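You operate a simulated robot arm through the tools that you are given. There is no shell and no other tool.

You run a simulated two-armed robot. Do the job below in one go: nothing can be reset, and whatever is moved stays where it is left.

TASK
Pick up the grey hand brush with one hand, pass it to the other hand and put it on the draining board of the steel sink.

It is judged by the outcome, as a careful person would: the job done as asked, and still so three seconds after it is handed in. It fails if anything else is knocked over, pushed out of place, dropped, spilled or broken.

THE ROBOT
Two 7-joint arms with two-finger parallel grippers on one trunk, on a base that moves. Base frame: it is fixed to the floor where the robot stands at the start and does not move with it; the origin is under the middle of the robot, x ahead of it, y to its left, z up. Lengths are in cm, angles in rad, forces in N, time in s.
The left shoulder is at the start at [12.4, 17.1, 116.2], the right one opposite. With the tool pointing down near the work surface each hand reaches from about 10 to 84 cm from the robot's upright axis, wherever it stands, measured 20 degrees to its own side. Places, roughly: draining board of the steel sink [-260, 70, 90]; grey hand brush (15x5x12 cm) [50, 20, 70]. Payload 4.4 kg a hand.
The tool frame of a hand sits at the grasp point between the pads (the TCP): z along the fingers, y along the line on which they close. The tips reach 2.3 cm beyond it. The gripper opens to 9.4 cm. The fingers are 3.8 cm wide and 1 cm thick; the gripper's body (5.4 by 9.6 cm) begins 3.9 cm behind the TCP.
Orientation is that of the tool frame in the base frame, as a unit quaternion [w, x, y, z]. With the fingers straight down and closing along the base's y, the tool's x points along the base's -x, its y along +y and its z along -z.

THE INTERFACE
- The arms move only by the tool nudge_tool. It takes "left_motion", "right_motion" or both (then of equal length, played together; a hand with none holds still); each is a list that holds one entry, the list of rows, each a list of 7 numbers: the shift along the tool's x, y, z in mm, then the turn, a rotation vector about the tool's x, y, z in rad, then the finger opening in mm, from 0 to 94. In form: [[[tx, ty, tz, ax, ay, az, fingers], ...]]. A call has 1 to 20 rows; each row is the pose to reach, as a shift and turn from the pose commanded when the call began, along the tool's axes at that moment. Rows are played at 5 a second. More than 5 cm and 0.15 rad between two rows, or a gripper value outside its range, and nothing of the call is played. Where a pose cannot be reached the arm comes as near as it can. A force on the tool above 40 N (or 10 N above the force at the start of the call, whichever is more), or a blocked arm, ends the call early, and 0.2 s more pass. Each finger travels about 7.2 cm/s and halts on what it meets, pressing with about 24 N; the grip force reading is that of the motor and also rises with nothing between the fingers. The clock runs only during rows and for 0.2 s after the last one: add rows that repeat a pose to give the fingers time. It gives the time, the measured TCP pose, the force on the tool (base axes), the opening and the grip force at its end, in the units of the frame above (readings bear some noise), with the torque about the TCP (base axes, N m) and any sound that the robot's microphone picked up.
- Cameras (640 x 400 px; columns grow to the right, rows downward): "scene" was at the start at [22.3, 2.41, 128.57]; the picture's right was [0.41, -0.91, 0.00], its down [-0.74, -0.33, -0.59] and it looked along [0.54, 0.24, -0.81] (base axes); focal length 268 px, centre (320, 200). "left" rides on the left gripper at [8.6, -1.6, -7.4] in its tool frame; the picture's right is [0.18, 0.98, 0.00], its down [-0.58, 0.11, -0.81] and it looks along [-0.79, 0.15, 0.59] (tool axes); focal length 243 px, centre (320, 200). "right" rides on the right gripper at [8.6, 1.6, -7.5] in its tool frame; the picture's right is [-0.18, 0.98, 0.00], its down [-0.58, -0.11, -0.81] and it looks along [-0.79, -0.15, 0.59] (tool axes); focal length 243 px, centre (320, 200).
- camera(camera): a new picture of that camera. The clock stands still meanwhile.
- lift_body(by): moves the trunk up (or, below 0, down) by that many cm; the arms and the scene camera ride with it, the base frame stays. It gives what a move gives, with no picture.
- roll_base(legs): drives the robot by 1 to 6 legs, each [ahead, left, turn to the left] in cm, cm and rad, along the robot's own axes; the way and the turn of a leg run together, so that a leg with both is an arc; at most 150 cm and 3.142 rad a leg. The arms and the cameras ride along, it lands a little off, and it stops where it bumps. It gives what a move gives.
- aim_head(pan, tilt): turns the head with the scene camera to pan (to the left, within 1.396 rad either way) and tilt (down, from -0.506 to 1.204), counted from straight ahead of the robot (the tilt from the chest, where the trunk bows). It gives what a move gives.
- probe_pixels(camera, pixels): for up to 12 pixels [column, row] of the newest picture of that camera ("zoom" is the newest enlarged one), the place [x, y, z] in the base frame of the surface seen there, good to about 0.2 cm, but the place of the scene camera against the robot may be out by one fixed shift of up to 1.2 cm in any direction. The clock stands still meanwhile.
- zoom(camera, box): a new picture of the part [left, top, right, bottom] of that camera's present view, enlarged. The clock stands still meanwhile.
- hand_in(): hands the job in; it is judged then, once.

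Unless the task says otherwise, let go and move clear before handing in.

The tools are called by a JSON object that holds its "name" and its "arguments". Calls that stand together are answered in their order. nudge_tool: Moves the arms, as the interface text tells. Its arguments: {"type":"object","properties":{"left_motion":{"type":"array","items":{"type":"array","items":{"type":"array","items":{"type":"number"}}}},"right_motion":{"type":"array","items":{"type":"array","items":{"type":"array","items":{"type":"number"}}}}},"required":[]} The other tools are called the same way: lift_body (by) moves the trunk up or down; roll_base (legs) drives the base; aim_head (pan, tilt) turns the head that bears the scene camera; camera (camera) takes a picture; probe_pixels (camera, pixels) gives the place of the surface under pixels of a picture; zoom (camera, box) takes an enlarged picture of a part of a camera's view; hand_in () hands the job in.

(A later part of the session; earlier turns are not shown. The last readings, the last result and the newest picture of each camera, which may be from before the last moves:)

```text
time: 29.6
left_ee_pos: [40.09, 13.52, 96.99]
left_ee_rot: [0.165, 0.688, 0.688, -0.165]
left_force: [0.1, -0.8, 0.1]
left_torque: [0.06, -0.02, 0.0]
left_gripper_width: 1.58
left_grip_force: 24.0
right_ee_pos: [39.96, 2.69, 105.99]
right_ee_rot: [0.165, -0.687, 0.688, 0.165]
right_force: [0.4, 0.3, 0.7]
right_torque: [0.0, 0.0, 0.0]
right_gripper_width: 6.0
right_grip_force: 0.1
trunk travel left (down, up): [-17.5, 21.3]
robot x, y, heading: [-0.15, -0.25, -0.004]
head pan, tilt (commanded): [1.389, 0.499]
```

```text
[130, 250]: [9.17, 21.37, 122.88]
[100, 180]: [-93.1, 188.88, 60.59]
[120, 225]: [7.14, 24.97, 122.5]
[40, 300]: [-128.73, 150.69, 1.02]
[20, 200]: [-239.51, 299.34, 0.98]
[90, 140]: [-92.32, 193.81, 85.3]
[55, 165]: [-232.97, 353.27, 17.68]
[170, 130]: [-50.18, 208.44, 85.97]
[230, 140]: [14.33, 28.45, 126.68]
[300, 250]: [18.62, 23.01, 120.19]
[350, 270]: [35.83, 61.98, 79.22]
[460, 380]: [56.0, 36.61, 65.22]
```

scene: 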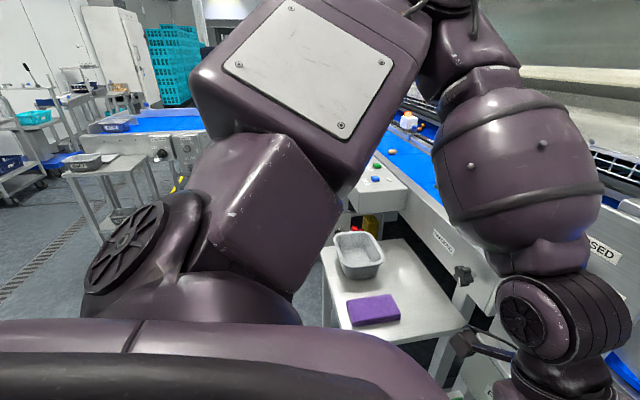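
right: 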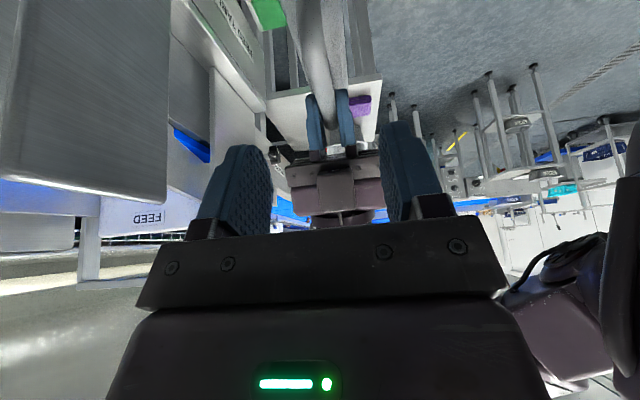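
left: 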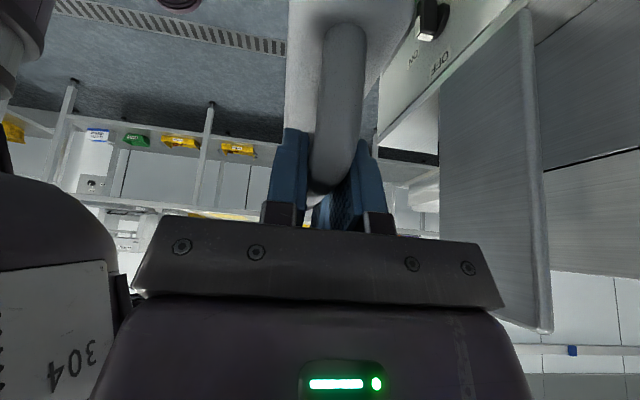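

The left elbow is high and compact, and nothing is close at the left rear (cart at y≈189). I'll bring the right hand to a neutral place on its side, then back off 20 cm from the shelf.

{"name": "nudge_tool", "arguments": {"right_motion": [[[25, 0, -8, 0, 0.06, 0, 60], [50, 0, -16, 0, 0.12, 0, 60], [75, 0, -24, 0, 0.18, 0, 60], [100, 0, -30, 0, 0.24, 0, 60], [125, 0, -36, 0, 0.3, 0, 60], [150, 0, -42, 0, 0.36, 0, 60], [179, 0, -46, 0, 0.42, 0, 60], [179, 0, -46, 0, 0.471, 0, 60], [179, 0, -46, 0, 0.471, 0, 60]]]}}

{"name": "aim_head", "arguments": {"pan": -1.39, "tilt": 0.5}}

{"name": "camera", "arguments": {"camera": "scene"}}

{"name": "probe_pixels", "arguments": {"camera": "scene", "pixels": [[40, 300], [150, 240], [300, 200], [560, 290], [600, 330], [620, 220], [500, 240], [450, 160], [630, 300], [230, 330], [635, 160], [560, 100]]}}

```text
time: 31.6
left_ee_pos: [40.07, 13.41, 97.03]
left_ee_rot: [0.165, 0.688, 0.687, -0.166]
left_force: [-0.4, 0.5, -0.1]
left_torque: [0.05, -0.03, 0.01]
left_gripper_width: 1.54
left_grip_force: 24.0
right_ee_pos: [41.01, -13.51, 102.41]
right_ee_rot: [-0.001, -0.706, 0.708, 0.0]
right_force: [0.1, -0.4, 0.0]
right_torque: [0.01, -0.01, 0.05]
right_gripper_width: 6.0
right_grip_force: 0.2
right hand out of reach, approached as far as the arm can: row 5, 6, 7, 8, 9
trunk travel left (down, up): [-17.5, 21.3]
robot x, y, heading: [-0.2, 0.12, -0.002]
head pan, tilt (commanded): [1.389, 0.499]
```

```text
time: 34.0
left_ee_pos: [40.01, 13.56, 97.07]
left_ee_rot: [0.166, 0.688, 0.687, -0.165]
left_force: [0.0, -0.5, 0.3]
left_torque: [0.07, -0.02, -0.03]
left_gripper_width: 1.59
left_grip_force: 23.6
right_ee_pos: [41.05, -13.3, 102.34]
right_ee_rot: [0.001, 0.707, -0.707, -0.001]
right_force: [-0.7, -0.6, 0.7]
right_torque: [0.0, -0.02, 0.03]
right_gripper_width: 6.0
right_grip_force: 0.1
trunk travel left (down, up): [-17.5, 21.3]
robot x, y, heading: [0.09, -0.06, 0.001]
head pan, tilt (commanded): [-1.389, 0.499]
```

```text
taken
```

scene: 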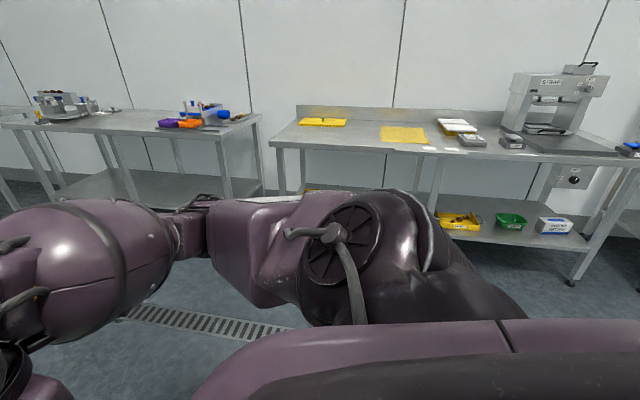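

```text
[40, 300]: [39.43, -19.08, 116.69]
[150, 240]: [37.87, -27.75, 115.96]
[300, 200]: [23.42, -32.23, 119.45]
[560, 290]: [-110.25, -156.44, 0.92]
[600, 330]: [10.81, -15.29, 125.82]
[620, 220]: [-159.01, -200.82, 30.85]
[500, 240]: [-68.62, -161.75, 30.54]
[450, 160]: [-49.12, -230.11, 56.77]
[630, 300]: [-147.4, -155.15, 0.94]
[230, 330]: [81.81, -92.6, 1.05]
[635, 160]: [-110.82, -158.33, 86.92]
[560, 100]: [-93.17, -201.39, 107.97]
```

The benches on the right start at y≈-157, so there is a wide free corridor. I'll back off 20 cm and turn right 0.9 rad, then look behind.

{"name": "roll_base", "arguments": {"legs": [[-20, 0, 0]]}}

```text
time: 35.6
left_ee_pos: [20.34, 13.46, 97.07]
left_ee_rot: [0.165, 0.687, 0.688, -0.165]
left_force: [0.0, -0.2, 1.3]
left_torque: [0.04, 0.0, -0.03]
left_gripper_width: 1.54
left_grip_force: 24.1
right_ee_pos: [21.41, -13.37, 102.52]
right_ee_rot: [-0.001, -0.706, 0.708, 0.001]
right_force: [-0.7, -0.3, 1.0]
right_torque: [0.0, -0.03, -0.07]
right_gripper_width: 6.0
right_grip_force: 0.1
trunk travel left (down, up): [-17.5, 21.3]
robot x, y, heading: [-19.75, 0.18, -0.0]
head pan, tilt (commanded): [-1.389, 0.499]
```

{"name": "roll_base", "arguments": {"legs": [[0, 0, -0.9]]}}

{"name": "camera", "arguments": {"camera": "scene"}}

```text
time: 38.3
left_ee_pos: [15.74, -23.12, 97.19]
left_ee_rot: [0.076, 0.919, 0.317, -0.221]
left_force: [0.0, 0.4, 0.5]
left_torque: [0.02, -0.05, 0.05]
left_gripper_width: 1.57
left_grip_force: 24.1
right_ee_pos: [-4.78, -40.54, 102.43]
right_ee_rot: [-0.001, -0.327, 0.945, 0.001]
right_force: [-0.4, 0.7, 0.3]
right_torque: [-0.01, -0.03, 0.01]
right_gripper_width: 5.98
right_grip_force: 0.1
trunk travel left (down, up): [-17.5, 21.3]
robot x, y, heading: [-19.55, 0.07, -0.903]
head pan, tilt (commanded): [-1.389, 0.499]
```

```text
taken
```

scene: 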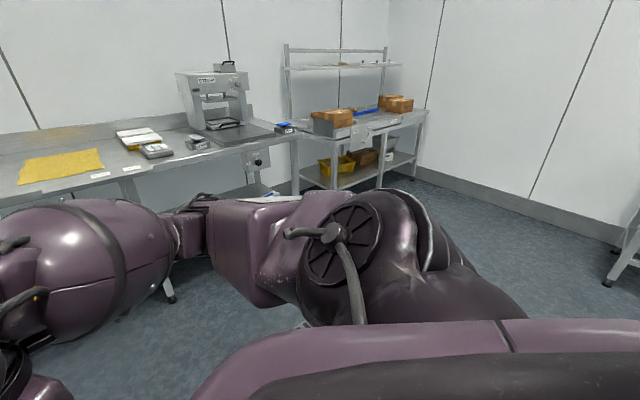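

Behind is free floor up to the far wall, with a steel leg at (620, 265) which is likely the sink. I'll keep turning right in place another 1.1 rad and look.

{"name": "roll_base", "arguments": {"legs": [[0, 0, -1.1]]}}

{"name": "aim_head", "arguments": {"pan": -0.9, "tilt": 0.35}}

{"name": "camera", "arguments": {"camera": "scene"}}

```text
time: 41.5
left_ee_pos: [-23.96, -41.98, 97.0]
left_ee_rot: [-0.05, 0.95, -0.206, -0.228]
left_force: [-0.4, 0.1, -0.3]
left_torque: [0.0, -0.04, -0.01]
left_gripper_width: 1.53
left_grip_force: 23.8
right_ee_pos: [-48.76, -31.83, 102.48]
right_ee_rot: [0.001, 0.213, 0.977, 0.001]
right_force: [-0.5, 0.5, -0.2]
right_torque: [-0.01, -0.02, 0.01]
right_gripper_width: 6.01
right_grip_force: 0.0
trunk travel left (down, up): [-17.5, 21.3]
robot x, y, heading: [-19.65, 0.07, -2.0]
head pan, tilt (commanded): [-1.389, 0.499]
```

```text
time: 42.4
left_ee_pos: [-23.91, -41.96, 97.09]
left_ee_rot: [-0.05, 0.95, -0.207, -0.228]
left_force: [-0.1, 0.7, -0.3]
left_torque: [-0.04, -0.06, -0.01]
left_gripper_width: 1.58
left_grip_force: 24.2
right_ee_pos: [-48.86, -31.86, 102.36]
right_ee_rot: [0.001, 0.212, 0.977, 0.001]
right_force: [-0.7, -0.3, 1.0]
right_torque: [0.02, 0.03, -0.03]
right_gripper_width: 6.01
right_grip_force: 0.1
trunk travel left (down, up): [-17.5, 21.3]
robot x, y, heading: [-19.52, 0.18, -1.998]
head pan, tilt (commanded): [-0.901, 0.351]
```

```text
taken
```

scene: 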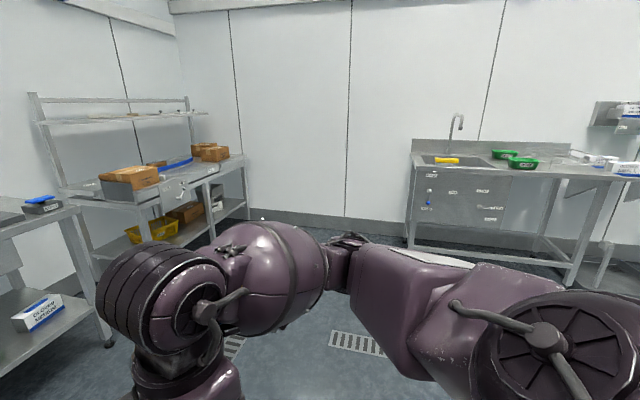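

The steel sink is against the far wall: basin with yellow thing at (447, 160), draining board to its right at (540, 172) with two green bowls at (505, 155) and (522, 163). I'll zoom and probe.

{"name": "zoom", "arguments": {"camera": "scene", "box": [390, 100, 640, 260]}}

{"name": "probe_pixels", "arguments": {"camera": "scene", "pixels": [[415, 165], [447, 161], [505, 155], [522, 163], [545, 173], [560, 160], [575, 175], [600, 180], [570, 280], [410, 245], [490, 172], [540, 160]]}}

```text
2.50 times, centred on (515, 180) of scene
```

zoom: 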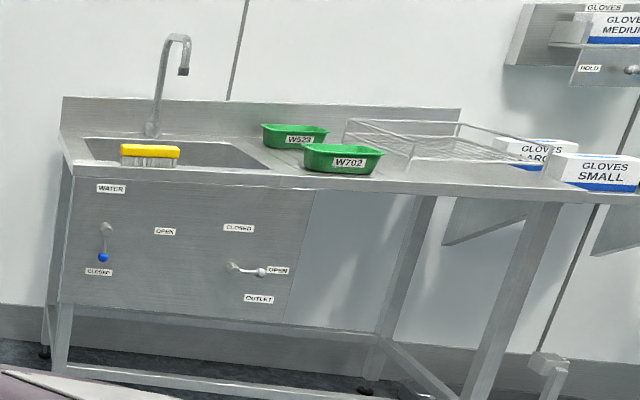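

```text
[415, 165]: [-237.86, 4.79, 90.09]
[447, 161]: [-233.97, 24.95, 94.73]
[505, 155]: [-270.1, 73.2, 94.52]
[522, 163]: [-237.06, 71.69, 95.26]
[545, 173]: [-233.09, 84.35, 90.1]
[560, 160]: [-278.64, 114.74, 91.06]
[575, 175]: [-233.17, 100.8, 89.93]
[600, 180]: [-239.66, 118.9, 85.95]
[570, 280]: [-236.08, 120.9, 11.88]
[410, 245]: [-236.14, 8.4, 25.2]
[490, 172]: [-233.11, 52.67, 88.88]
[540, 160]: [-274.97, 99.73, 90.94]
```

The draining board spans roughly x -233…-290, y 60…115 at z≈89–90, with bowls at y≈72 and a wire rack at the back right. I'll turn to face the sink (another -1.14 rad) and look straight at it.

{"name": "roll_base", "arguments": {"legs": [[0, 0, -1.14]]}}

{"name": "aim_head", "arguments": {"pan": -0.3, "tilt": 0.3}}

{"name": "camera", "arguments": {"camera": "scene"}}

```text
time: 45.7
left_ee_pos: [-59.67, -13.42, 97.1]
left_ee_rot: [-0.165, 0.688, -0.687, -0.165]
left_force: [0.6, 0.2, 0.1]
left_torque: [-0.03, -0.02, -0.03]
left_gripper_width: 1.55
left_grip_force: 24.0
right_ee_pos: [-60.63, 13.25, 102.44]
right_ee_rot: [0.0, 0.707, 0.708, 0.001]
right_force: [-0.2, -0.6, -0.8]
right_torque: [0.02, -0.02, -0.02]
right_gripper_width: 6.0
right_grip_force: 0.0
trunk travel left (down, up): [-17.5, 21.3]
robot x, y, heading: [-19.74, 0.32, -3.139]
head pan, tilt (commanded): [-0.901, 0.351]
```

```text
time: 46.7
left_ee_pos: [-59.66, -13.44, 97.0]
left_ee_rot: [-0.165, 0.688, -0.687, -0.165]
left_force: [0.4, -0.5, 0.5]
left_torque: [-0.03, 0.0, -0.02]
left_gripper_width: 1.54
left_grip_force: 23.9
right_ee_pos: [-60.63, 13.25, 102.42]
right_ee_rot: [0.0, 0.706, 0.708, 0.001]
right_force: [0.4, -0.4, -0.8]
right_torque: [0.01, -0.04, -0.02]
right_gripper_width: 6.0
right_grip_force: 0.0
trunk travel left (down, up): [-17.5, 21.3]
robot x, y, heading: [-19.76, 0.21, -3.138]
head pan, tilt (commanded): [-0.3, 0.3]
```

```text
taken
```

scene: 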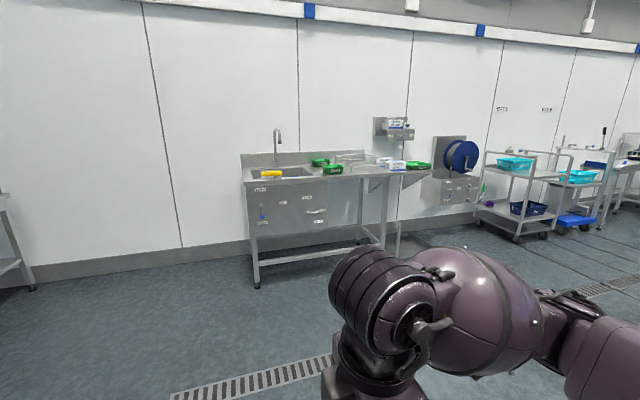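

The floor between me and the sink is clear in this picture (no obstacle before the sink legs at (257, 280) and (400, 250)). I'll drive ahead 115 cm and right 70 cm first, then look again.

{"name": "roll_base", "arguments": {"legs": [[115, -70, 0]]}}

{"name": "aim_head", "arguments": {"pan": -0.2, "tilt": 0.45}}

{"name": "camera", "arguments": {"camera": "scene"}}

```text
time: 53.4
left_ee_pos: [-174.44, 55.64, 97.02]
left_ee_rot: [-0.164, 0.692, -0.683, -0.166]
left_force: [0.1, 0.2, -0.5]
left_torque: [-0.02, 0.0, -0.01]
left_gripper_width: 1.54
left_grip_force: 24.1
right_ee_pos: [-175.75, 82.58, 102.47]
right_ee_rot: [0.001, 0.703, 0.711, 0.001]
right_force: [-0.1, 0.0, 0.3]
right_torque: [-0.04, 0.01, -0.01]
right_gripper_width: 5.96
right_grip_force: 0.1
trunk travel left (down, up): [-17.5, 21.3]
robot x, y, heading: [-134.46, 69.66, -3.129]
head pan, tilt (commanded): [-0.3, 0.3]
```

```text
time: 54.1
left_ee_pos: [-174.35, 55.69, 97.13]
left_ee_rot: [-0.164, 0.692, -0.684, -0.167]
left_force: [0.7, 0.5, -0.2]
left_torque: [-0.05, 0.0, 0.01]
left_gripper_width: 1.55
left_grip_force: 24.0
right_ee_pos: [-175.75, 82.47, 102.52]
right_ee_rot: [0.001, 0.703, 0.711, 0.001]
right_force: [-0.2, -0.3, 0.4]
right_torque: [-0.03, 0.02, -0.01]
right_gripper_width: 6.02
right_grip_force: 0.1
trunk travel left (down, up): [-17.5, 21.3]
robot x, y, heading: [-134.59, 69.4, -3.126]
head pan, tilt (commanded): [-0.201, 0.45]
```

```text
taken
```

scene: 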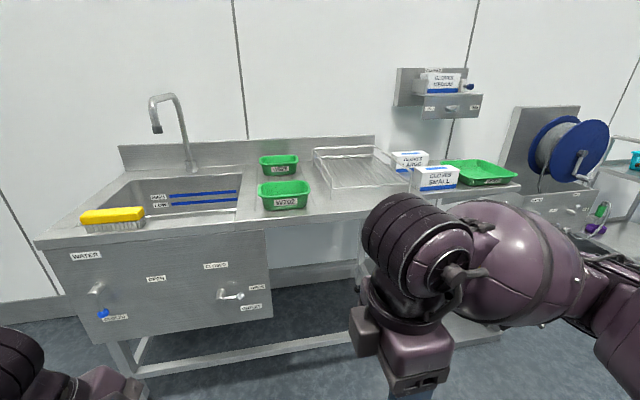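

{"name": "zoom", "arguments": {"camera": "scene", "box": [220, 120, 460, 270]}}

{"name": "probe_pixels", "arguments": {"camera": "scene", "pixels": [[300, 212], [330, 205], [350, 200], [330, 190], [310, 180], [390, 183], [320, 165], [375, 150], [250, 205], [345, 212], [300, 165], [265, 185]]}}

```text
2.67 times, centred on (340, 195) of scene
```

zoom: 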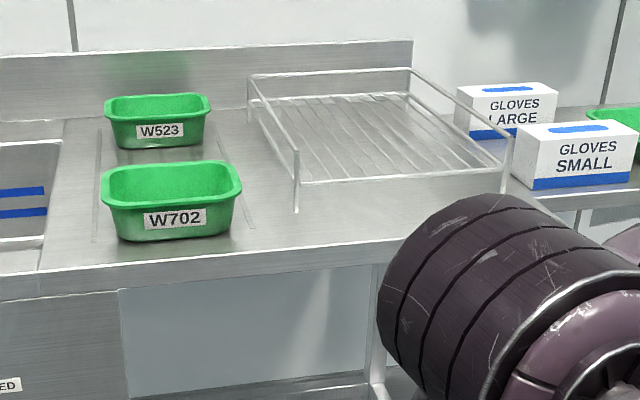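

```text
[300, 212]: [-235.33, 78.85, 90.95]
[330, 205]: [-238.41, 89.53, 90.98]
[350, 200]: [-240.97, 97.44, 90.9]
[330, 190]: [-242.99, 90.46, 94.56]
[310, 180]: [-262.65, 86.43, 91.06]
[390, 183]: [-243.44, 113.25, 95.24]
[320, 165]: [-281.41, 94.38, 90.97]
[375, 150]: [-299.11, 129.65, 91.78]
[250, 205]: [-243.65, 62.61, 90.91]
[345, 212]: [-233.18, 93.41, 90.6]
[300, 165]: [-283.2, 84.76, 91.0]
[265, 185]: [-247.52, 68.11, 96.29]
```

The board's grooved area lies around y 62–85, with bowl W702 in front (x≈-240) and W523 behind (x≈-272), leaving a gap near x≈-258. I'll first raise the brush 15 cm and extend it 12 cm forward here in free space, so it passes over the sink edge and bowls.

{"name": "nudge_tool", "arguments": {"left_motion": [[[-8.5, 0, -16.7, 0, 0, 0, 5], [-17, 0, -33.4, 0, 0, 0, 5], [-25.5, 15, -50.1, 0, 0, 0, 5], [-34, 30, -66.8, 0, 0, 0, 5], [-42.5, 50, -83.5, 0, 0, 0, 5], [-51, 70, -100.3, 0, 0, 0, 5], [-59.6, 95, -117, 0, 0, 0, 5], [-68.1, 120, -133.7, 0, 0, 0, 5], [-68.1, 120, -133.7, 0, 0, 0, 5]]]}}

{"name": "camera", "arguments": {"camera": "left"}}

{"name": "aim_head", "arguments": {"pan": -0.05, "tilt": 0.7}}

{"name": "camera", "arguments": {"camera": "scene"}}

```text
time: 56.1
left_ee_pos: [-186.37, 55.59, 112.06]
left_ee_rot: [-0.164, 0.692, -0.683, -0.165]
left_force: [-0.9, -0.2, -1.2]
left_torque: [-0.04, -0.01, 0.0]
left_gripper_width: 1.55
left_grip_force: 24.2
right_ee_pos: [-175.69, 82.48, 102.46]
right_ee_rot: [0.001, 0.703, 0.711, 0.001]
right_force: [0.8, -0.8, 0.1]
right_torque: [0.01, 0.01, -0.03]
right_gripper_width: 6.0
right_grip_force: 0.1
trunk travel left (down, up): [-17.5, 21.3]
robot x, y, heading: [-134.69, 69.4, -3.128]
head pan, tilt (commanded): [-0.201, 0.45]
```

```text
taken
```

left: 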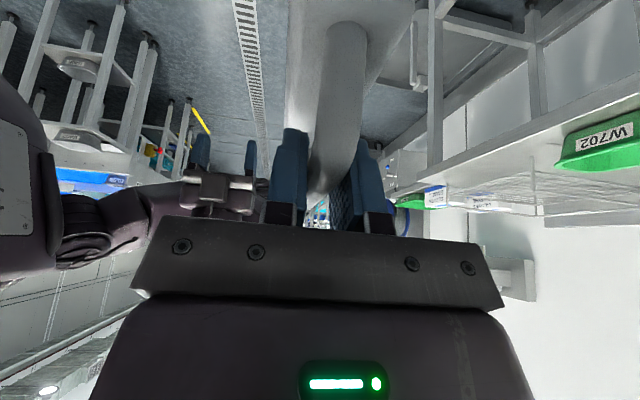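

```text
time: 56.9
left_ee_pos: [-186.38, 55.6, 111.99]
left_ee_rot: [-0.164, 0.692, -0.684, -0.166]
left_force: [-0.2, 0.8, -1.3]
left_torque: [-0.02, -0.04, -0.01]
left_gripper_width: 1.57
left_grip_force: 24.1
right_ee_pos: [-175.75, 82.49, 102.39]
right_ee_rot: [0.0, 0.703, 0.712, 0.001]
right_force: [-0.5, 0.1, -0.7]
right_torque: [0.05, 0.0, -0.01]
right_gripper_width: 6.0
right_grip_force: 0.1
trunk travel left (down, up): [-17.5, 21.3]
robot x, y, heading: [-134.45, 70.04, -3.125]
head pan, tilt (commanded): [-0.051, 0.7]
```

```text
taken
```

scene: 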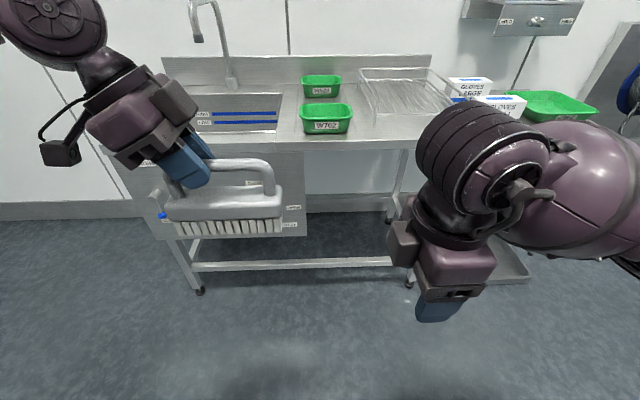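

The brush hangs level and secure in the left gripper, and the way to the sink is clear. I'll drive 48 cm ahead and 14.5 cm right, correcting the heading slightly.

{"name": "roll_base", "arguments": {"legs": [[48, -14.5, -0.015]]}}

{"name": "aim_head", "arguments": {"pan": -0.05, "tilt": 0.75}}

{"name": "camera", "arguments": {"camera": "scene"}}

{"name": "camera", "arguments": {"camera": "left"}}

```text
time: 59.8
left_ee_pos: [-234.28, 70.57, 112.02]
left_ee_rot: [0.166, -0.687, 0.688, 0.165]
left_force: [0.2, 0.8, -1.9]
left_torque: [-0.03, 0.02, 0.01]
left_gripper_width: 1.58
left_grip_force: 23.7
right_ee_pos: [-223.34, 97.4, 102.51]
right_ee_rot: [0.001, 0.708, 0.707, 0.0]
right_force: [0.0, 0.3, 0.3]
right_torque: [-0.03, -0.01, 0.02]
right_gripper_width: 6.01
right_grip_force: 0.0
trunk travel left (down, up): [-17.5, 21.3]
robot x, y, heading: [-182.14, 83.86, 3.14]
head pan, tilt (commanded): [-0.051, 0.7]
```

```text
time: 60.4
left_ee_pos: [-234.26, 70.45, 111.99]
left_ee_rot: [0.165, -0.687, 0.688, 0.165]
left_force: [0.0, 0.0, -1.2]
left_torque: [-0.02, 0.03, 0.01]
left_gripper_width: 1.57
left_grip_force: 24.0
right_ee_pos: [-223.21, 97.36, 102.41]
right_ee_rot: [0.0, 0.708, 0.707, 0.0]
right_force: [0.1, -1.0, 0.1]
right_torque: [0.02, 0.03, 0.01]
right_gripper_width: 5.99
right_grip_force: 0.1
trunk travel left (down, up): [-17.5, 21.3]
robot x, y, heading: [-182.2, 84.26, 3.141]
head pan, tilt (commanded): [-0.051, 0.75]
```

```text
taken
```

scene: 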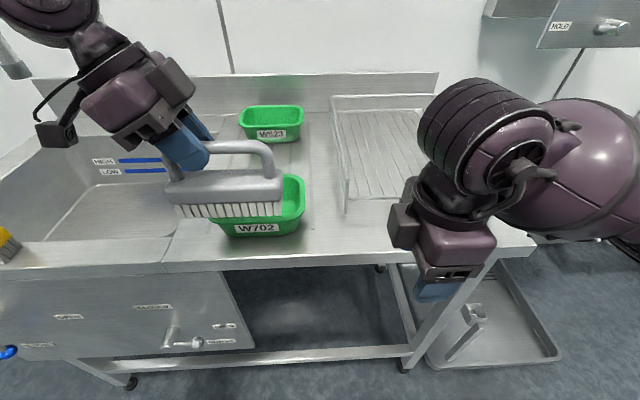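

```text
taken
```

left: 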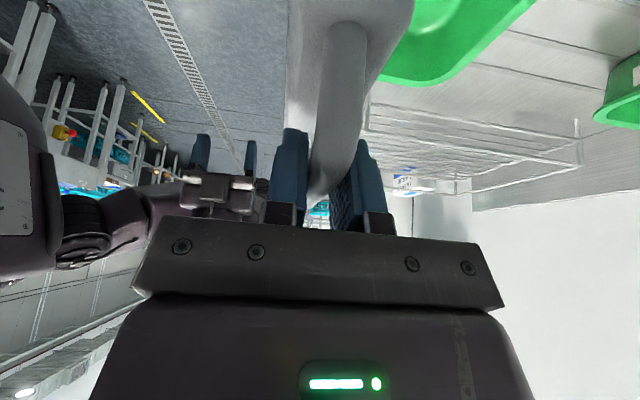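

The brush is over the front bowl at about z 101.5 bottom; I need the free gap between the bowls. I'll zoom on the board and probe bowls and surface.

{"name": "zoom", "arguments": {"camera": "scene", "box": [180, 80, 420, 260]}}

{"name": "probe_pixels", "arguments": {"camera": "scene", "pixels": [[295, 176], [302, 190], [270, 142], [300, 135], [240, 118], [302, 110], [285, 155], [318, 170], [325, 210], [300, 215], [225, 230], [290, 160]]}}

```text
2.22 times, centred on (300, 170) of scene
```

zoom: 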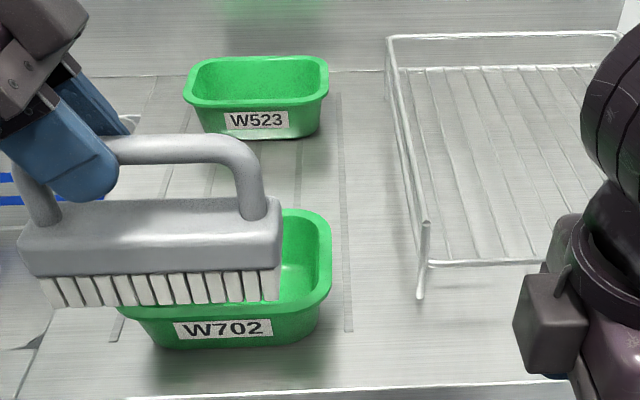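

```text
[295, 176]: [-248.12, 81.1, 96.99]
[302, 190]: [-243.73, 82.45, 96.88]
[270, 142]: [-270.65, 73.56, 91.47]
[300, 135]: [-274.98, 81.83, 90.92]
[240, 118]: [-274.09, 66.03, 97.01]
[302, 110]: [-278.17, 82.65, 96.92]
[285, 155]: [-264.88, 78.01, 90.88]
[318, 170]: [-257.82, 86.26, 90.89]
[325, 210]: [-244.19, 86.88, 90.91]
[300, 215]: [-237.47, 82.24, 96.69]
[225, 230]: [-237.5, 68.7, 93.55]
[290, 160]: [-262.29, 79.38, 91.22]
```

The gap between the bowls runs from x≈-249.5 to -269.5 at surface z≈90.9 (about 90.0 after the ~0.9 camera shift seen earlier). I'll check the valve handle's protrusion and measure the board with the left wrist camera before going closer.

{"name": "probe_pixels", "arguments": {"camera": "scene", "pixels": [[175, 335], [195, 345], [150, 265], [250, 262], [10, 352], [275, 200], [180, 210], [268, 150], [180, 175], [405, 365]]}}

{"name": "probe_pixels", "arguments": {"camera": "left", "pixels": [[450, 110], [560, 60], [520, 100], [400, 80], [440, 30], [620, 118], [420, 120], [480, 90], [345, 30], [325, 150]]}}

```text
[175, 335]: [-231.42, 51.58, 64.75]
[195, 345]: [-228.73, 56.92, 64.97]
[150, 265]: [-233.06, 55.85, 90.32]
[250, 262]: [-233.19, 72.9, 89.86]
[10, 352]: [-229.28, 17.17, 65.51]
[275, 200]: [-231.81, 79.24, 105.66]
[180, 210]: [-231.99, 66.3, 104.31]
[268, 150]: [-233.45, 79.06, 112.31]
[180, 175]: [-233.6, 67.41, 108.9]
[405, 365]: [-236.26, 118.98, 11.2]
```

```text
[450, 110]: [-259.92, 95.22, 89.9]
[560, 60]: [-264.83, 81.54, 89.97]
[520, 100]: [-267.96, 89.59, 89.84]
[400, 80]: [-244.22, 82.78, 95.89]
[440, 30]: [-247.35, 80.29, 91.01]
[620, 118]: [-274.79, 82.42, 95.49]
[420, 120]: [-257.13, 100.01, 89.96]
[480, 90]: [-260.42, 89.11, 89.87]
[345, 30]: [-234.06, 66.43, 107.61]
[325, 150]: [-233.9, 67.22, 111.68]
```

The left camera confirms the board at z≈89.9, and the brush bottom is about 10.1 cm below the TCP. I'll drive 4 cm closer and 1.5 cm right (staying well off the valve tip at x -228.7), then extend over the gap.

{"name": "roll_base", "arguments": {"legs": [[4, -1.5, 0]]}}

```text
time: 61.3
left_ee_pos: [-238.34, 72.18, 111.98]
left_ee_rot: [0.166, -0.687, 0.688, 0.165]
left_force: [0.1, -0.3, -2.3]
left_torque: [-0.03, -0.01, -0.01]
left_gripper_width: 1.56
left_grip_force: 24.0
right_ee_pos: [-227.35, 98.79, 102.33]
right_ee_rot: [0.001, 0.708, 0.706, 0.001]
right_force: [-0.1, 0.5, -0.3]
right_torque: [-0.03, -0.02, -0.01]
right_gripper_width: 5.97
right_grip_force: 0.1
trunk travel left (down, up): [-17.5, 21.3]
robot x, y, heading: [-186.21, 85.54, 3.142]
head pan, tilt (commanded): [-0.051, 0.75]
```

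The left TCP is at [-238.3, 72.2, 112]. I'll extend 21 cm straight forward at this height, over the front bowl.

{"name": "nudge_tool", "arguments": {"left_motion": [[[0, 30, 0, 0, 0, 0, 5], [0, 60, 0, 0, 0, 0, 5], [0, 90, 0, 0, 0, 0, 5], [0, 120, 0, 0, 0, 0, 5], [0, 150, 0, 0, 0, 0, 5], [0, 180, 0, 0, 0, 0, 5], [0, 212, 0, 0, 0, 0, 5], [0, 212, 0, 0, 0, 0, 5]]]}}

{"name": "camera", "arguments": {"camera": "scene"}}

{"name": "camera", "arguments": {"camera": "left"}}

```text
time: 63.1
left_ee_pos: [-253.41, 66.76, 113.07]
left_ee_rot: [0.165, -0.687, 0.688, 0.164]
left_force: [-0.6, 0.7, -2.5]
left_torque: [-0.07, 0.01, 0.04]
left_gripper_width: 1.56
left_grip_force: 23.7
left hand out of reach, approached as far as the arm can: row 4, 5, 6, 7, 8
right_ee_pos: [-227.34, 98.73, 102.23]
right_ee_rot: [0.0, 0.708, 0.706, 0.0]
right_force: [-0.2, -0.2, 0.1]
right_torque: [-0.02, 0.04, -0.01]
right_gripper_width: 6.01
right_grip_force: 0.0
trunk travel left (down, up): [-17.5, 21.3]
robot x, y, heading: [-186.63, 85.16, 3.139]
head pan, tilt (commanded): [-0.051, 0.75]
```

```text
taken
```

scene: 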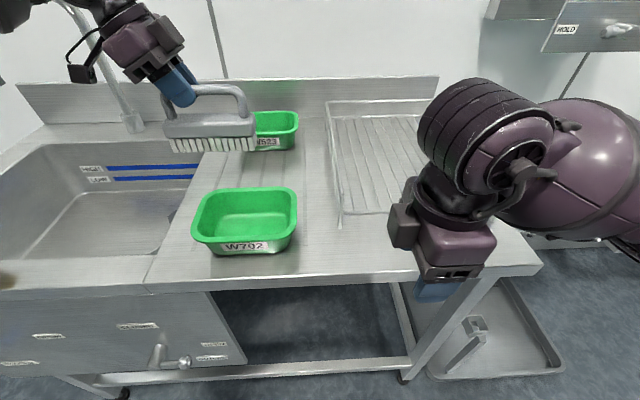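

```text
taken
```

left: 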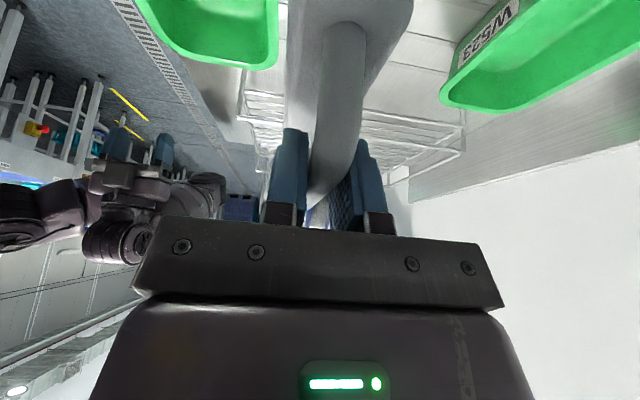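

The left hand stopped short at [-253.4, 66.8, 113.1] and slid 5 cm left; nothing was touched. Before correcting, I'll check where the faucet is relative to the left wrist.

{"name": "probe_pixels", "arguments": {"camera": "scene", "pixels": [[75, 15], [90, 40], [110, 80], [130, 120], [60, 5], [85, 72], [140, 45], [110, 15], [20, 10], [175, 90], [235, 130], [185, 125]]}}

{"name": "aim_head", "arguments": {"pan": 0.4, "tilt": 0.45}}

{"name": "camera", "arguments": {"camera": "scene"}}

```text
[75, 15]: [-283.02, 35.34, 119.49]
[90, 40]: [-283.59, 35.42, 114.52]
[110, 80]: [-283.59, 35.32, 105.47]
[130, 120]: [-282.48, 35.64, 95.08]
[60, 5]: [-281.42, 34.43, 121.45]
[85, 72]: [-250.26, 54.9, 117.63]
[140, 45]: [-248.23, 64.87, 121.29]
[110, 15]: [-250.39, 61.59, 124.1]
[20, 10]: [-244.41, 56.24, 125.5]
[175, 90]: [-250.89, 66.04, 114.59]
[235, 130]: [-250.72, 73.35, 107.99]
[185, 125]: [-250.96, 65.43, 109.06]
```

```text
time: 64.0
left_ee_pos: [-253.34, 66.7, 113.19]
left_ee_rot: [0.165, -0.687, 0.688, 0.165]
left_force: [0.4, 0.7, -1.3]
left_torque: [-0.05, 0.05, 0.01]
left_gripper_width: 1.53
left_grip_force: 24.3
right_ee_pos: [-227.23, 98.79, 102.47]
right_ee_rot: [0.0, 0.708, 0.707, 0.001]
right_force: [-1.1, -0.3, 0.5]
right_torque: [0.01, 0.01, -0.01]
right_gripper_width: 6.01
right_grip_force: 0.0
trunk travel left (down, up): [-17.5, 21.3]
robot x, y, heading: [-186.41, 85.62, 3.138]
head pan, tilt (commanded): [0.4, 0.45]
```

```text
taken
```

scene: 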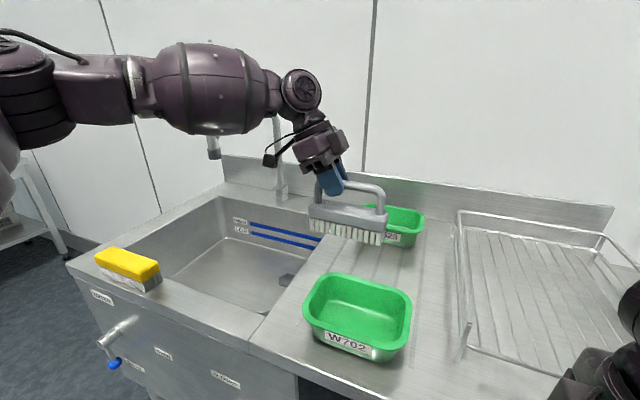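

Now I see the whole left arm: the forearm comes from the left at z≈130, well in front of the faucet (x -283). The arm reaches best about 20° to its own side, so I'll drive the base 10 cm to the right and then re-aim the hand further left and forward.

{"name": "roll_base", "arguments": {"legs": [[2, -10, 0]]}}

```text
time: 65.6
left_ee_pos: [-255.38, 76.57, 113.32]
left_ee_rot: [0.165, -0.687, 0.688, 0.165]
left_force: [0.1, -0.5, -1.2]
left_torque: [-0.04, 0.01, -0.01]
left_gripper_width: 1.58
left_grip_force: 24.3
right_ee_pos: [-229.2, 108.82, 102.4]
right_ee_rot: [0.001, 0.708, 0.706, 0.001]
right_force: [-0.5, -0.3, -0.3]
right_torque: [-0.04, 0.0, 0.01]
right_gripper_width: 6.0
right_grip_force: 0.0
trunk travel left (down, up): [-17.5, 21.3]
robot x, y, heading: [-188.36, 95.33, 3.142]
head pan, tilt (commanded): [0.4, 0.45]
```

The left TCP is at [-255.4, 76.6, 113.3]. I'll move it 6 cm left, 4 cm forward and 2 cm down, to be above the middle of the gap at [-259.5, 70.5, 111.3].

{"name": "nudge_tool", "arguments": {"left_motion": [[[16, 8, -2.5, 0, 0, 0, 5], [32, 16, -5, 0, 0, 0, 5], [48, 28, -7.5, 0, 0, 0, 5], [63.4, 41, -9.9, 0, 0, 0, 5], [63.4, 41, -9.9, 0, 0, 0, 5]]]}}

{"name": "aim_head", "arguments": {"pan": 0.3, "tilt": 0.6}}

{"name": "camera", "arguments": {"camera": "scene"}}

{"name": "camera", "arguments": {"camera": "left"}}

```text
time: 66.8
left_ee_pos: [-258.99, 70.18, 111.02]
left_ee_rot: [0.165, -0.687, 0.688, 0.166]
left_force: [0.3, 0.2, -2.4]
left_torque: [-0.03, 0.0, 0.0]
left_gripper_width: 1.58
left_grip_force: 23.9
left hand out of reach, approached as far as the arm can: row 4, 5
right_ee_pos: [-229.2, 108.74, 102.34]
right_ee_rot: [0.0, 0.707, 0.707, 0.0]
right_force: [-0.6, 0.1, 0.1]
right_torque: [0.01, 0.02, 0.01]
right_gripper_width: 6.01
right_grip_force: 0.0
trunk travel left (down, up): [-17.5, 21.3]
robot x, y, heading: [-188.25, 95.16, 3.137]
head pan, tilt (commanded): [0.4, 0.45]
```

```text
time: 67.5
left_ee_pos: [-259.0, 70.29, 111.14]
left_ee_rot: [0.164, -0.687, 0.688, 0.165]
left_force: [-0.1, -0.6, -1.4]
left_torque: [-0.04, 0.02, 0.01]
left_gripper_width: 1.54
left_grip_force: 23.9
right_ee_pos: [-229.03, 108.72, 102.44]
right_ee_rot: [0.001, 0.707, 0.707, 0.001]
right_force: [-0.5, 0.3, -0.4]
right_torque: [-0.01, 0.0, 0.02]
right_gripper_width: 6.03
right_grip_force: 0.1
trunk travel left (down, up): [-17.5, 21.3]
robot x, y, heading: [-188.16, 95.03, 3.137]
head pan, tilt (commanded): [0.3, 0.6]
```

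```text
taken
```

scene: 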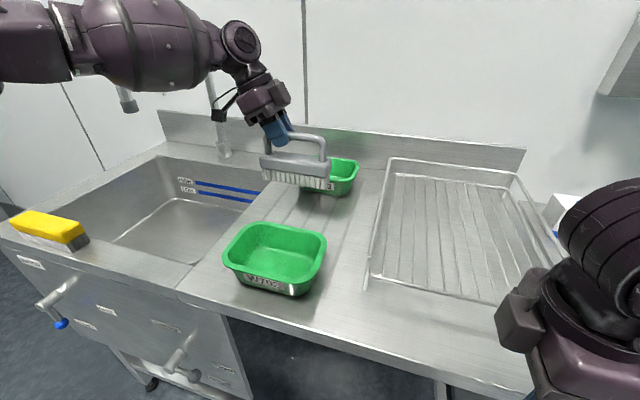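

```text
taken
```

left: 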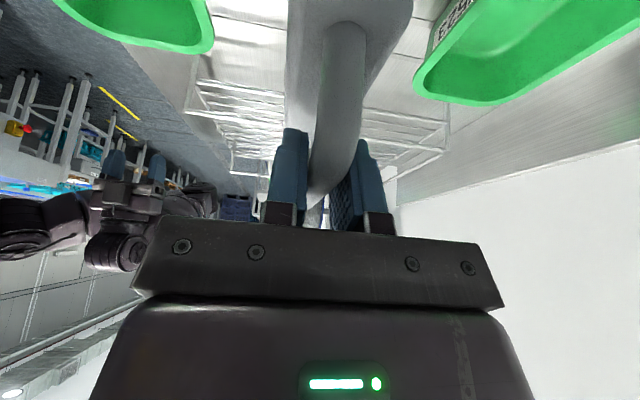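

The TCP reads [-259.0, 70.2, 111.1], essentially over the gap. I'll probe the bowl edges and board with the left camera to make sure the brush comes down centrally.

{"name": "probe_pixels", "arguments": {"camera": "left", "pixels": [[211, 30], [195, 5], [418, 85], [430, 45], [400, 40], [250, 60], [260, 20], [412, 10], [292, 40], [405, 30], [345, 25], [340, 60]]}}

{"name": "probe_pixels", "arguments": {"camera": "scene", "pixels": [[300, 230], [260, 222], [335, 160], [345, 195], [320, 190], [270, 178], [329, 180], [265, 160], [322, 140], [330, 215], [240, 225], [355, 170]]}}

```text
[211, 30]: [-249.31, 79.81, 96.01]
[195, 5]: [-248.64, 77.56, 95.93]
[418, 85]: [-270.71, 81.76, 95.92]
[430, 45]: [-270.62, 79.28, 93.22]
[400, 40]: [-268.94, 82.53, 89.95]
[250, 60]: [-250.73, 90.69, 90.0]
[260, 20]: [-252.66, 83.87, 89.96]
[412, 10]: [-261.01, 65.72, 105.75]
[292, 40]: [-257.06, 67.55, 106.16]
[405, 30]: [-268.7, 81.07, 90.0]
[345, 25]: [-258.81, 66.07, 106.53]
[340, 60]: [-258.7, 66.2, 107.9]
```

```text
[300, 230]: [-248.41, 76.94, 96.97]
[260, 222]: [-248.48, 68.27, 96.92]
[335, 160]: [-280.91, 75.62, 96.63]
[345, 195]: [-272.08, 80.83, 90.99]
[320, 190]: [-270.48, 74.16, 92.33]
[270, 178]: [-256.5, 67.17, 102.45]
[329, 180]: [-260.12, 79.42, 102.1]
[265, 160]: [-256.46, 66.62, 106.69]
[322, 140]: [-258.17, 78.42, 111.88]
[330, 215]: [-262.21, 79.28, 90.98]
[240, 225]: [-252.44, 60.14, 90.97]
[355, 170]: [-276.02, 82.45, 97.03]
```

The gap centre is x≈-260 (bowl rims at -249.3 and -270.6), the brush spans x -256.4…-261.4 and y 64…79.5, and the board is at 90.0. I'll lower straight down 9 cm and check.

{"name": "nudge_tool", "arguments": {"left_motion": [[[6.8, 0, 13.4, 0, 0, 0, 5], [13.6, 0, 26.7, 0, 0, 0, 5], [20.4, 0, 40.1, 0, 0, 0, 5], [27.2, 0, 53.5, 0, 0, 0, 5], [34, 0, 66.8, 0, 0, 0, 5], [40.9, 0, 80.2, 0, 0, 0, 5], [40.9, 0, 80.2, 0, 0, 0, 5]]]}}

{"name": "camera", "arguments": {"camera": "scene"}}

{"name": "zoom", "arguments": {"camera": "scene", "box": [180, 80, 400, 240]}}

{"name": "camera", "arguments": {"camera": "left"}}

```text
time: 69.1
left_ee_pos: [-257.57, 69.44, 102.79]
left_ee_rot: [0.165, -0.687, 0.688, 0.165]
left_force: [-0.6, 0.6, -2.1]
left_torque: [-0.03, 0.02, 0.03]
left_gripper_width: 1.57
left_grip_force: 24.0
left hand out of reach, approached as far as the arm can: row 2, 3, 4, 5, 6, 7
right_ee_pos: [-229.19, 108.76, 102.54]
right_ee_rot: [0.001, 0.708, 0.707, 0.001]
right_force: [0.0, -0.5, 0.0]
right_torque: [0.01, -0.01, -0.03]
right_gripper_width: 5.99
right_grip_force: 0.1
trunk travel left (down, up): [-17.5, 21.3]
robot x, y, heading: [-188.0, 95.33, 3.141]
head pan, tilt (commanded): [0.3, 0.6]
```

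```text
taken
```

scene: 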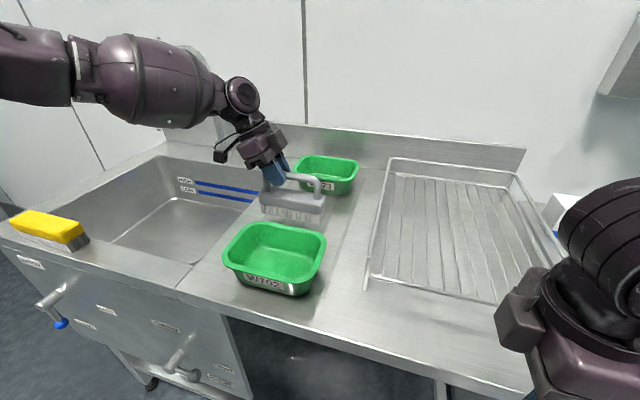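

```text
2.50 times, centred on (290, 160) of scene
```

zoom: 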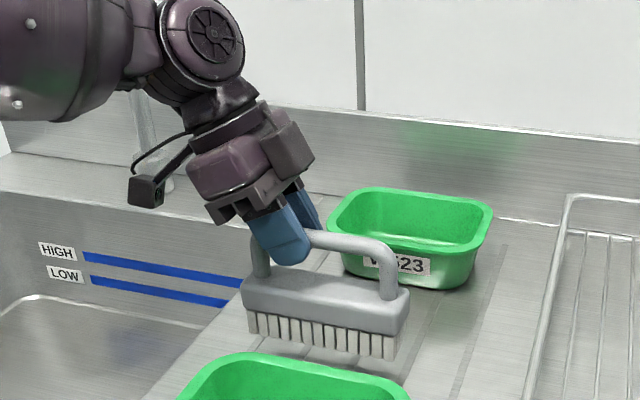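

```text
taken
```

left: 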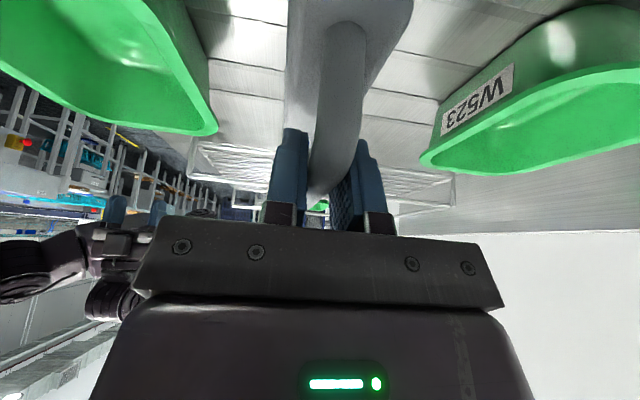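

The hand is at its reach limit again at [-257.6, 69.4, 102.8], brush still about 2.7 cm above the board and well clear of both bowls. I'll lower the remaining distance with the trunk instead; first I probe the bristle bottoms and the clearances.

{"name": "probe_pixels", "arguments": {"camera": "zoom", "pixels": [[255, 328], [290, 336], [330, 345], [375, 352], [390, 355], [330, 375], [420, 330], [245, 300], [400, 310], [330, 290]]}}

{"name": "probe_pixels", "arguments": {"camera": "left", "pixels": [[215, 120], [422, 150], [345, 25], [410, 80], [240, 60], [240, 110], [335, 150], [340, 60]]}}

```text
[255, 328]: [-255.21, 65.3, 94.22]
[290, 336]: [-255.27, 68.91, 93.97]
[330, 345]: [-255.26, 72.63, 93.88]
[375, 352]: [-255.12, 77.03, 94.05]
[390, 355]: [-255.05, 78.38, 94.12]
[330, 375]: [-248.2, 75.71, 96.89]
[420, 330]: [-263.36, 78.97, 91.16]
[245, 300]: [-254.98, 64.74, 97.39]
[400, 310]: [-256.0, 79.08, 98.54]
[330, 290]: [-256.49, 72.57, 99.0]
```

```text
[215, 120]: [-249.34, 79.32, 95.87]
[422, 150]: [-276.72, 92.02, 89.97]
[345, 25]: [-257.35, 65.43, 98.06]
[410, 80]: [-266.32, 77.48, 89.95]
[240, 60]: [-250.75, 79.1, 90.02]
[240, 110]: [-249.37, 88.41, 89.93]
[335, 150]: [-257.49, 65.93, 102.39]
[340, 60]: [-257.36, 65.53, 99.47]
```

The bristle tips are about 2.8–2.9 cm above the board and level. I'll lower the trunk 2.4 cm and check the force.

{"name": "lift_body", "arguments": {"by": -2.4}}

{"name": "zoom", "arguments": {"camera": "scene", "box": [180, 80, 400, 240]}}

```text
time: 69.8
left_ee_pos: [-257.55, 69.66, 100.19]
left_ee_rot: [-0.166, 0.688, -0.688, -0.163]
left_force: [0.1, 0.8, -1.2]
left_torque: [-0.04, -0.01, 0.01]
left_gripper_width: 1.55
left_grip_force: 23.9
right_ee_pos: [-229.93, 108.79, 97.8]
right_ee_rot: [0.028, 0.708, 0.705, 0.028]
right_force: [-0.6, 0.3, -0.1]
right_torque: [-0.01, 0.02, 0.0]
right_gripper_width: 6.02
right_grip_force: 0.0
trunk travel left (down, up): [-15.1, 23.7]
robot x, y, heading: [-188.27, 95.24, 3.138]
head pan, tilt (commanded): [0.3, 0.6]
```

```text
2.50 times, centred on (290, 160) of scene
```

zoom: 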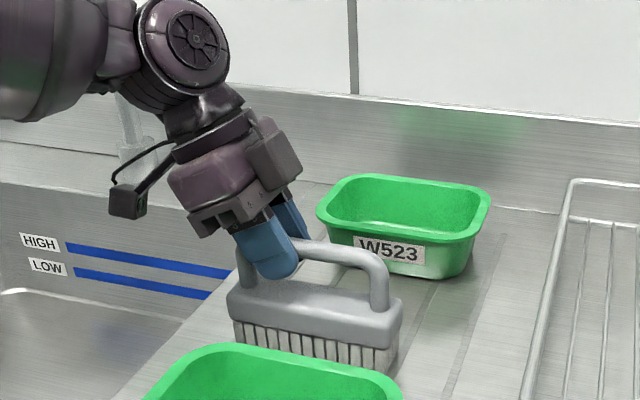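

The force is still free-hanging (-1.2 N) and the TCP is at z 100.2, so bristles should be nearly touching. I'll probe the bristle tips and nearby board.

{"name": "probe_pixels", "arguments": {"camera": "zoom", "pixels": [[388, 368], [370, 362], [384, 374], [400, 365], [410, 345], [240, 340], [260, 345], [230, 330], [235, 355], [395, 320]]}}

{"name": "camera", "arguments": {"camera": "left"}}

{"name": "camera", "arguments": {"camera": "right"}}

```text
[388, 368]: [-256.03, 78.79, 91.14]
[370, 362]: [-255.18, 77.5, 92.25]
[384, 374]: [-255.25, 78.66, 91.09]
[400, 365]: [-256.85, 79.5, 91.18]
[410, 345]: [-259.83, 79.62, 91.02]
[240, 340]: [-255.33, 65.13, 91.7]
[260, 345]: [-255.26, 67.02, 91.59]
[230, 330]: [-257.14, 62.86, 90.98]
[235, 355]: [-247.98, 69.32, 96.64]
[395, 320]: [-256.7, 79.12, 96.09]
```

```text
taken
```

left: 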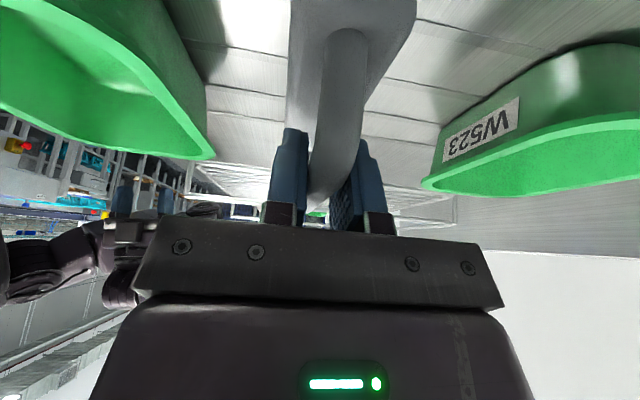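

```text
taken
```

right: 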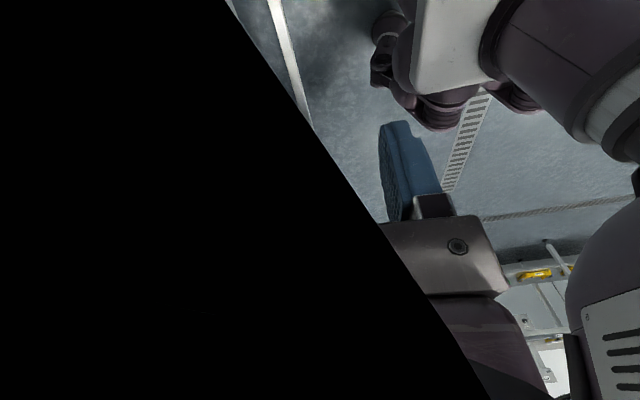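

The left hand is nearly down, but the right wrist picture is half black, so something is close to the right camera. I'll look at the right hand with the head before doing anything else.

{"name": "aim_head", "arguments": {"pan": -0.35, "tilt": 0.6}}

{"name": "camera", "arguments": {"camera": "scene"}}

```text
time: 70.8
left_ee_pos: [-257.6, 69.71, 100.44]
left_ee_rot: [0.166, -0.687, 0.688, 0.166]
left_force: [0.1, -0.1, -1.1]
left_torque: [-0.06, -0.01, -0.02]
left_gripper_width: 1.55
left_grip_force: 24.2
right_ee_pos: [-230.01, 108.83, 97.79]
right_ee_rot: [0.028, 0.706, 0.707, 0.028]
right_force: [0.1, -1.1, 0.4]
right_torque: [0.01, -0.02, -0.03]
right_gripper_width: 6.0
right_grip_force: 0.0
trunk travel left (down, up): [-15.1, 23.7]
robot x, y, heading: [-187.94, 95.2, 3.145]
head pan, tilt (commanded): [-0.351, 0.6]
```

```text
taken
```

scene: 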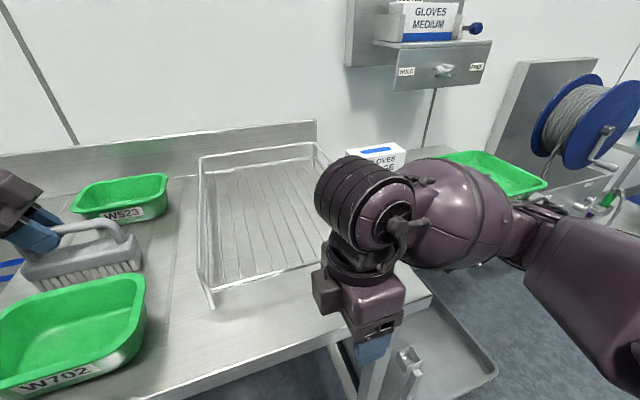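

The right hand hangs over the front right corner of the sink top. I'll probe the right forearm, the glove box and the tray nearby for clearances.

{"name": "zoom", "arguments": {"camera": "scene", "box": [300, 130, 560, 400]}}

{"name": "probe_pixels", "arguments": {"camera": "scene", "pixels": [[375, 155], [395, 170], [440, 200], [470, 190], [420, 265], [470, 265], [500, 175], [530, 190], [520, 230], [560, 250], [365, 330], [430, 300]]}}

```text
1.48 times, centred on (430, 265) of scene
```

zoom: 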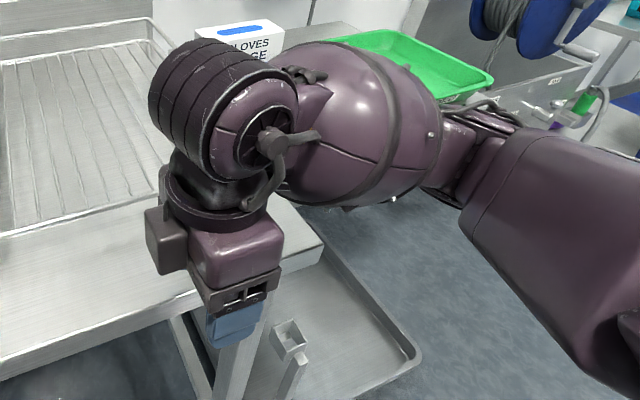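

```text
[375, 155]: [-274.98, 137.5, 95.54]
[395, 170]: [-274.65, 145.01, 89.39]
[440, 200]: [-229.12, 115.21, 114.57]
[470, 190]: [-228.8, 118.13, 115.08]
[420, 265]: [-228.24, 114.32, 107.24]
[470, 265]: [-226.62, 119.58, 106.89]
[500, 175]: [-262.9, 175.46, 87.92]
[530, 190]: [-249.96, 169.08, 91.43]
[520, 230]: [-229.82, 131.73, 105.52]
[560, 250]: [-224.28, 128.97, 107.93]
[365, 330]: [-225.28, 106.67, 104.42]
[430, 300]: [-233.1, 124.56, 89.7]
```

The black in the right camera is its own forearm (z 105–115), which is clear of the glove box and board. Bristle tips are within ~0.2 cm of the board, so I'll lower the trunk a further 0.4 cm and read the force.

{"name": "lift_body", "arguments": {"by": -0.4}}

{"name": "aim_head", "arguments": {"pan": 0.3, "tilt": 0.6}}

{"name": "zoom", "arguments": {"camera": "scene", "box": [180, 80, 400, 240]}}

```text
time: 71.3
left_ee_pos: [-257.49, 69.62, 100.04]
left_ee_rot: [0.165, -0.687, 0.688, 0.165]
left_force: [-0.8, 1.5, 2.6]
left_torque: [0.27, 0.07, 0.12]
left_gripper_width: 1.58
left_grip_force: 23.6
right_ee_pos: [-230.07, 108.79, 97.04]
right_ee_rot: [0.032, 0.708, 0.705, 0.032]
right_force: [0.4, 0.4, -0.2]
right_torque: [-0.04, 0.0, -0.02]
right_gripper_width: 5.98
right_grip_force: 0.0
trunk travel left (down, up): [-14.7, 24.1]
robot x, y, heading: [-188.27, 95.33, 3.134]
head pan, tilt (commanded): [-0.351, 0.6]
```

```text
time: 72.3
left_ee_pos: [-257.52, 69.68, 100.18]
left_ee_rot: [-0.164, 0.688, -0.687, -0.166]
left_force: [-1.8, 1.1, 7.2]
left_torque: [0.42, 0.02, 0.07]
left_gripper_width: 1.57
left_grip_force: 23.9
right_ee_pos: [-229.95, 108.83, 97.06]
right_ee_rot: [0.032, 0.708, 0.705, 0.032]
right_force: [-0.6, -0.6, -0.7]
right_torque: [-0.04, -0.04, -0.02]
right_gripper_width: 6.02
right_grip_force: 0.0
trunk travel left (down, up): [-14.7, 24.1]
robot x, y, heading: [-188.38, 95.49, 3.142]
head pan, tilt (commanded): [0.3, 0.6]
```

```text
2.50 times, centred on (290, 160) of scene
```

zoom: 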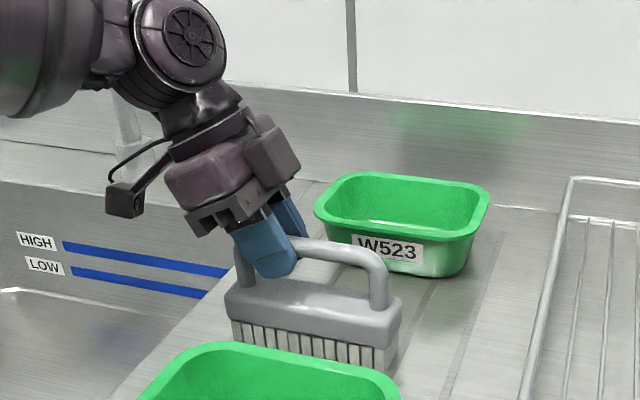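

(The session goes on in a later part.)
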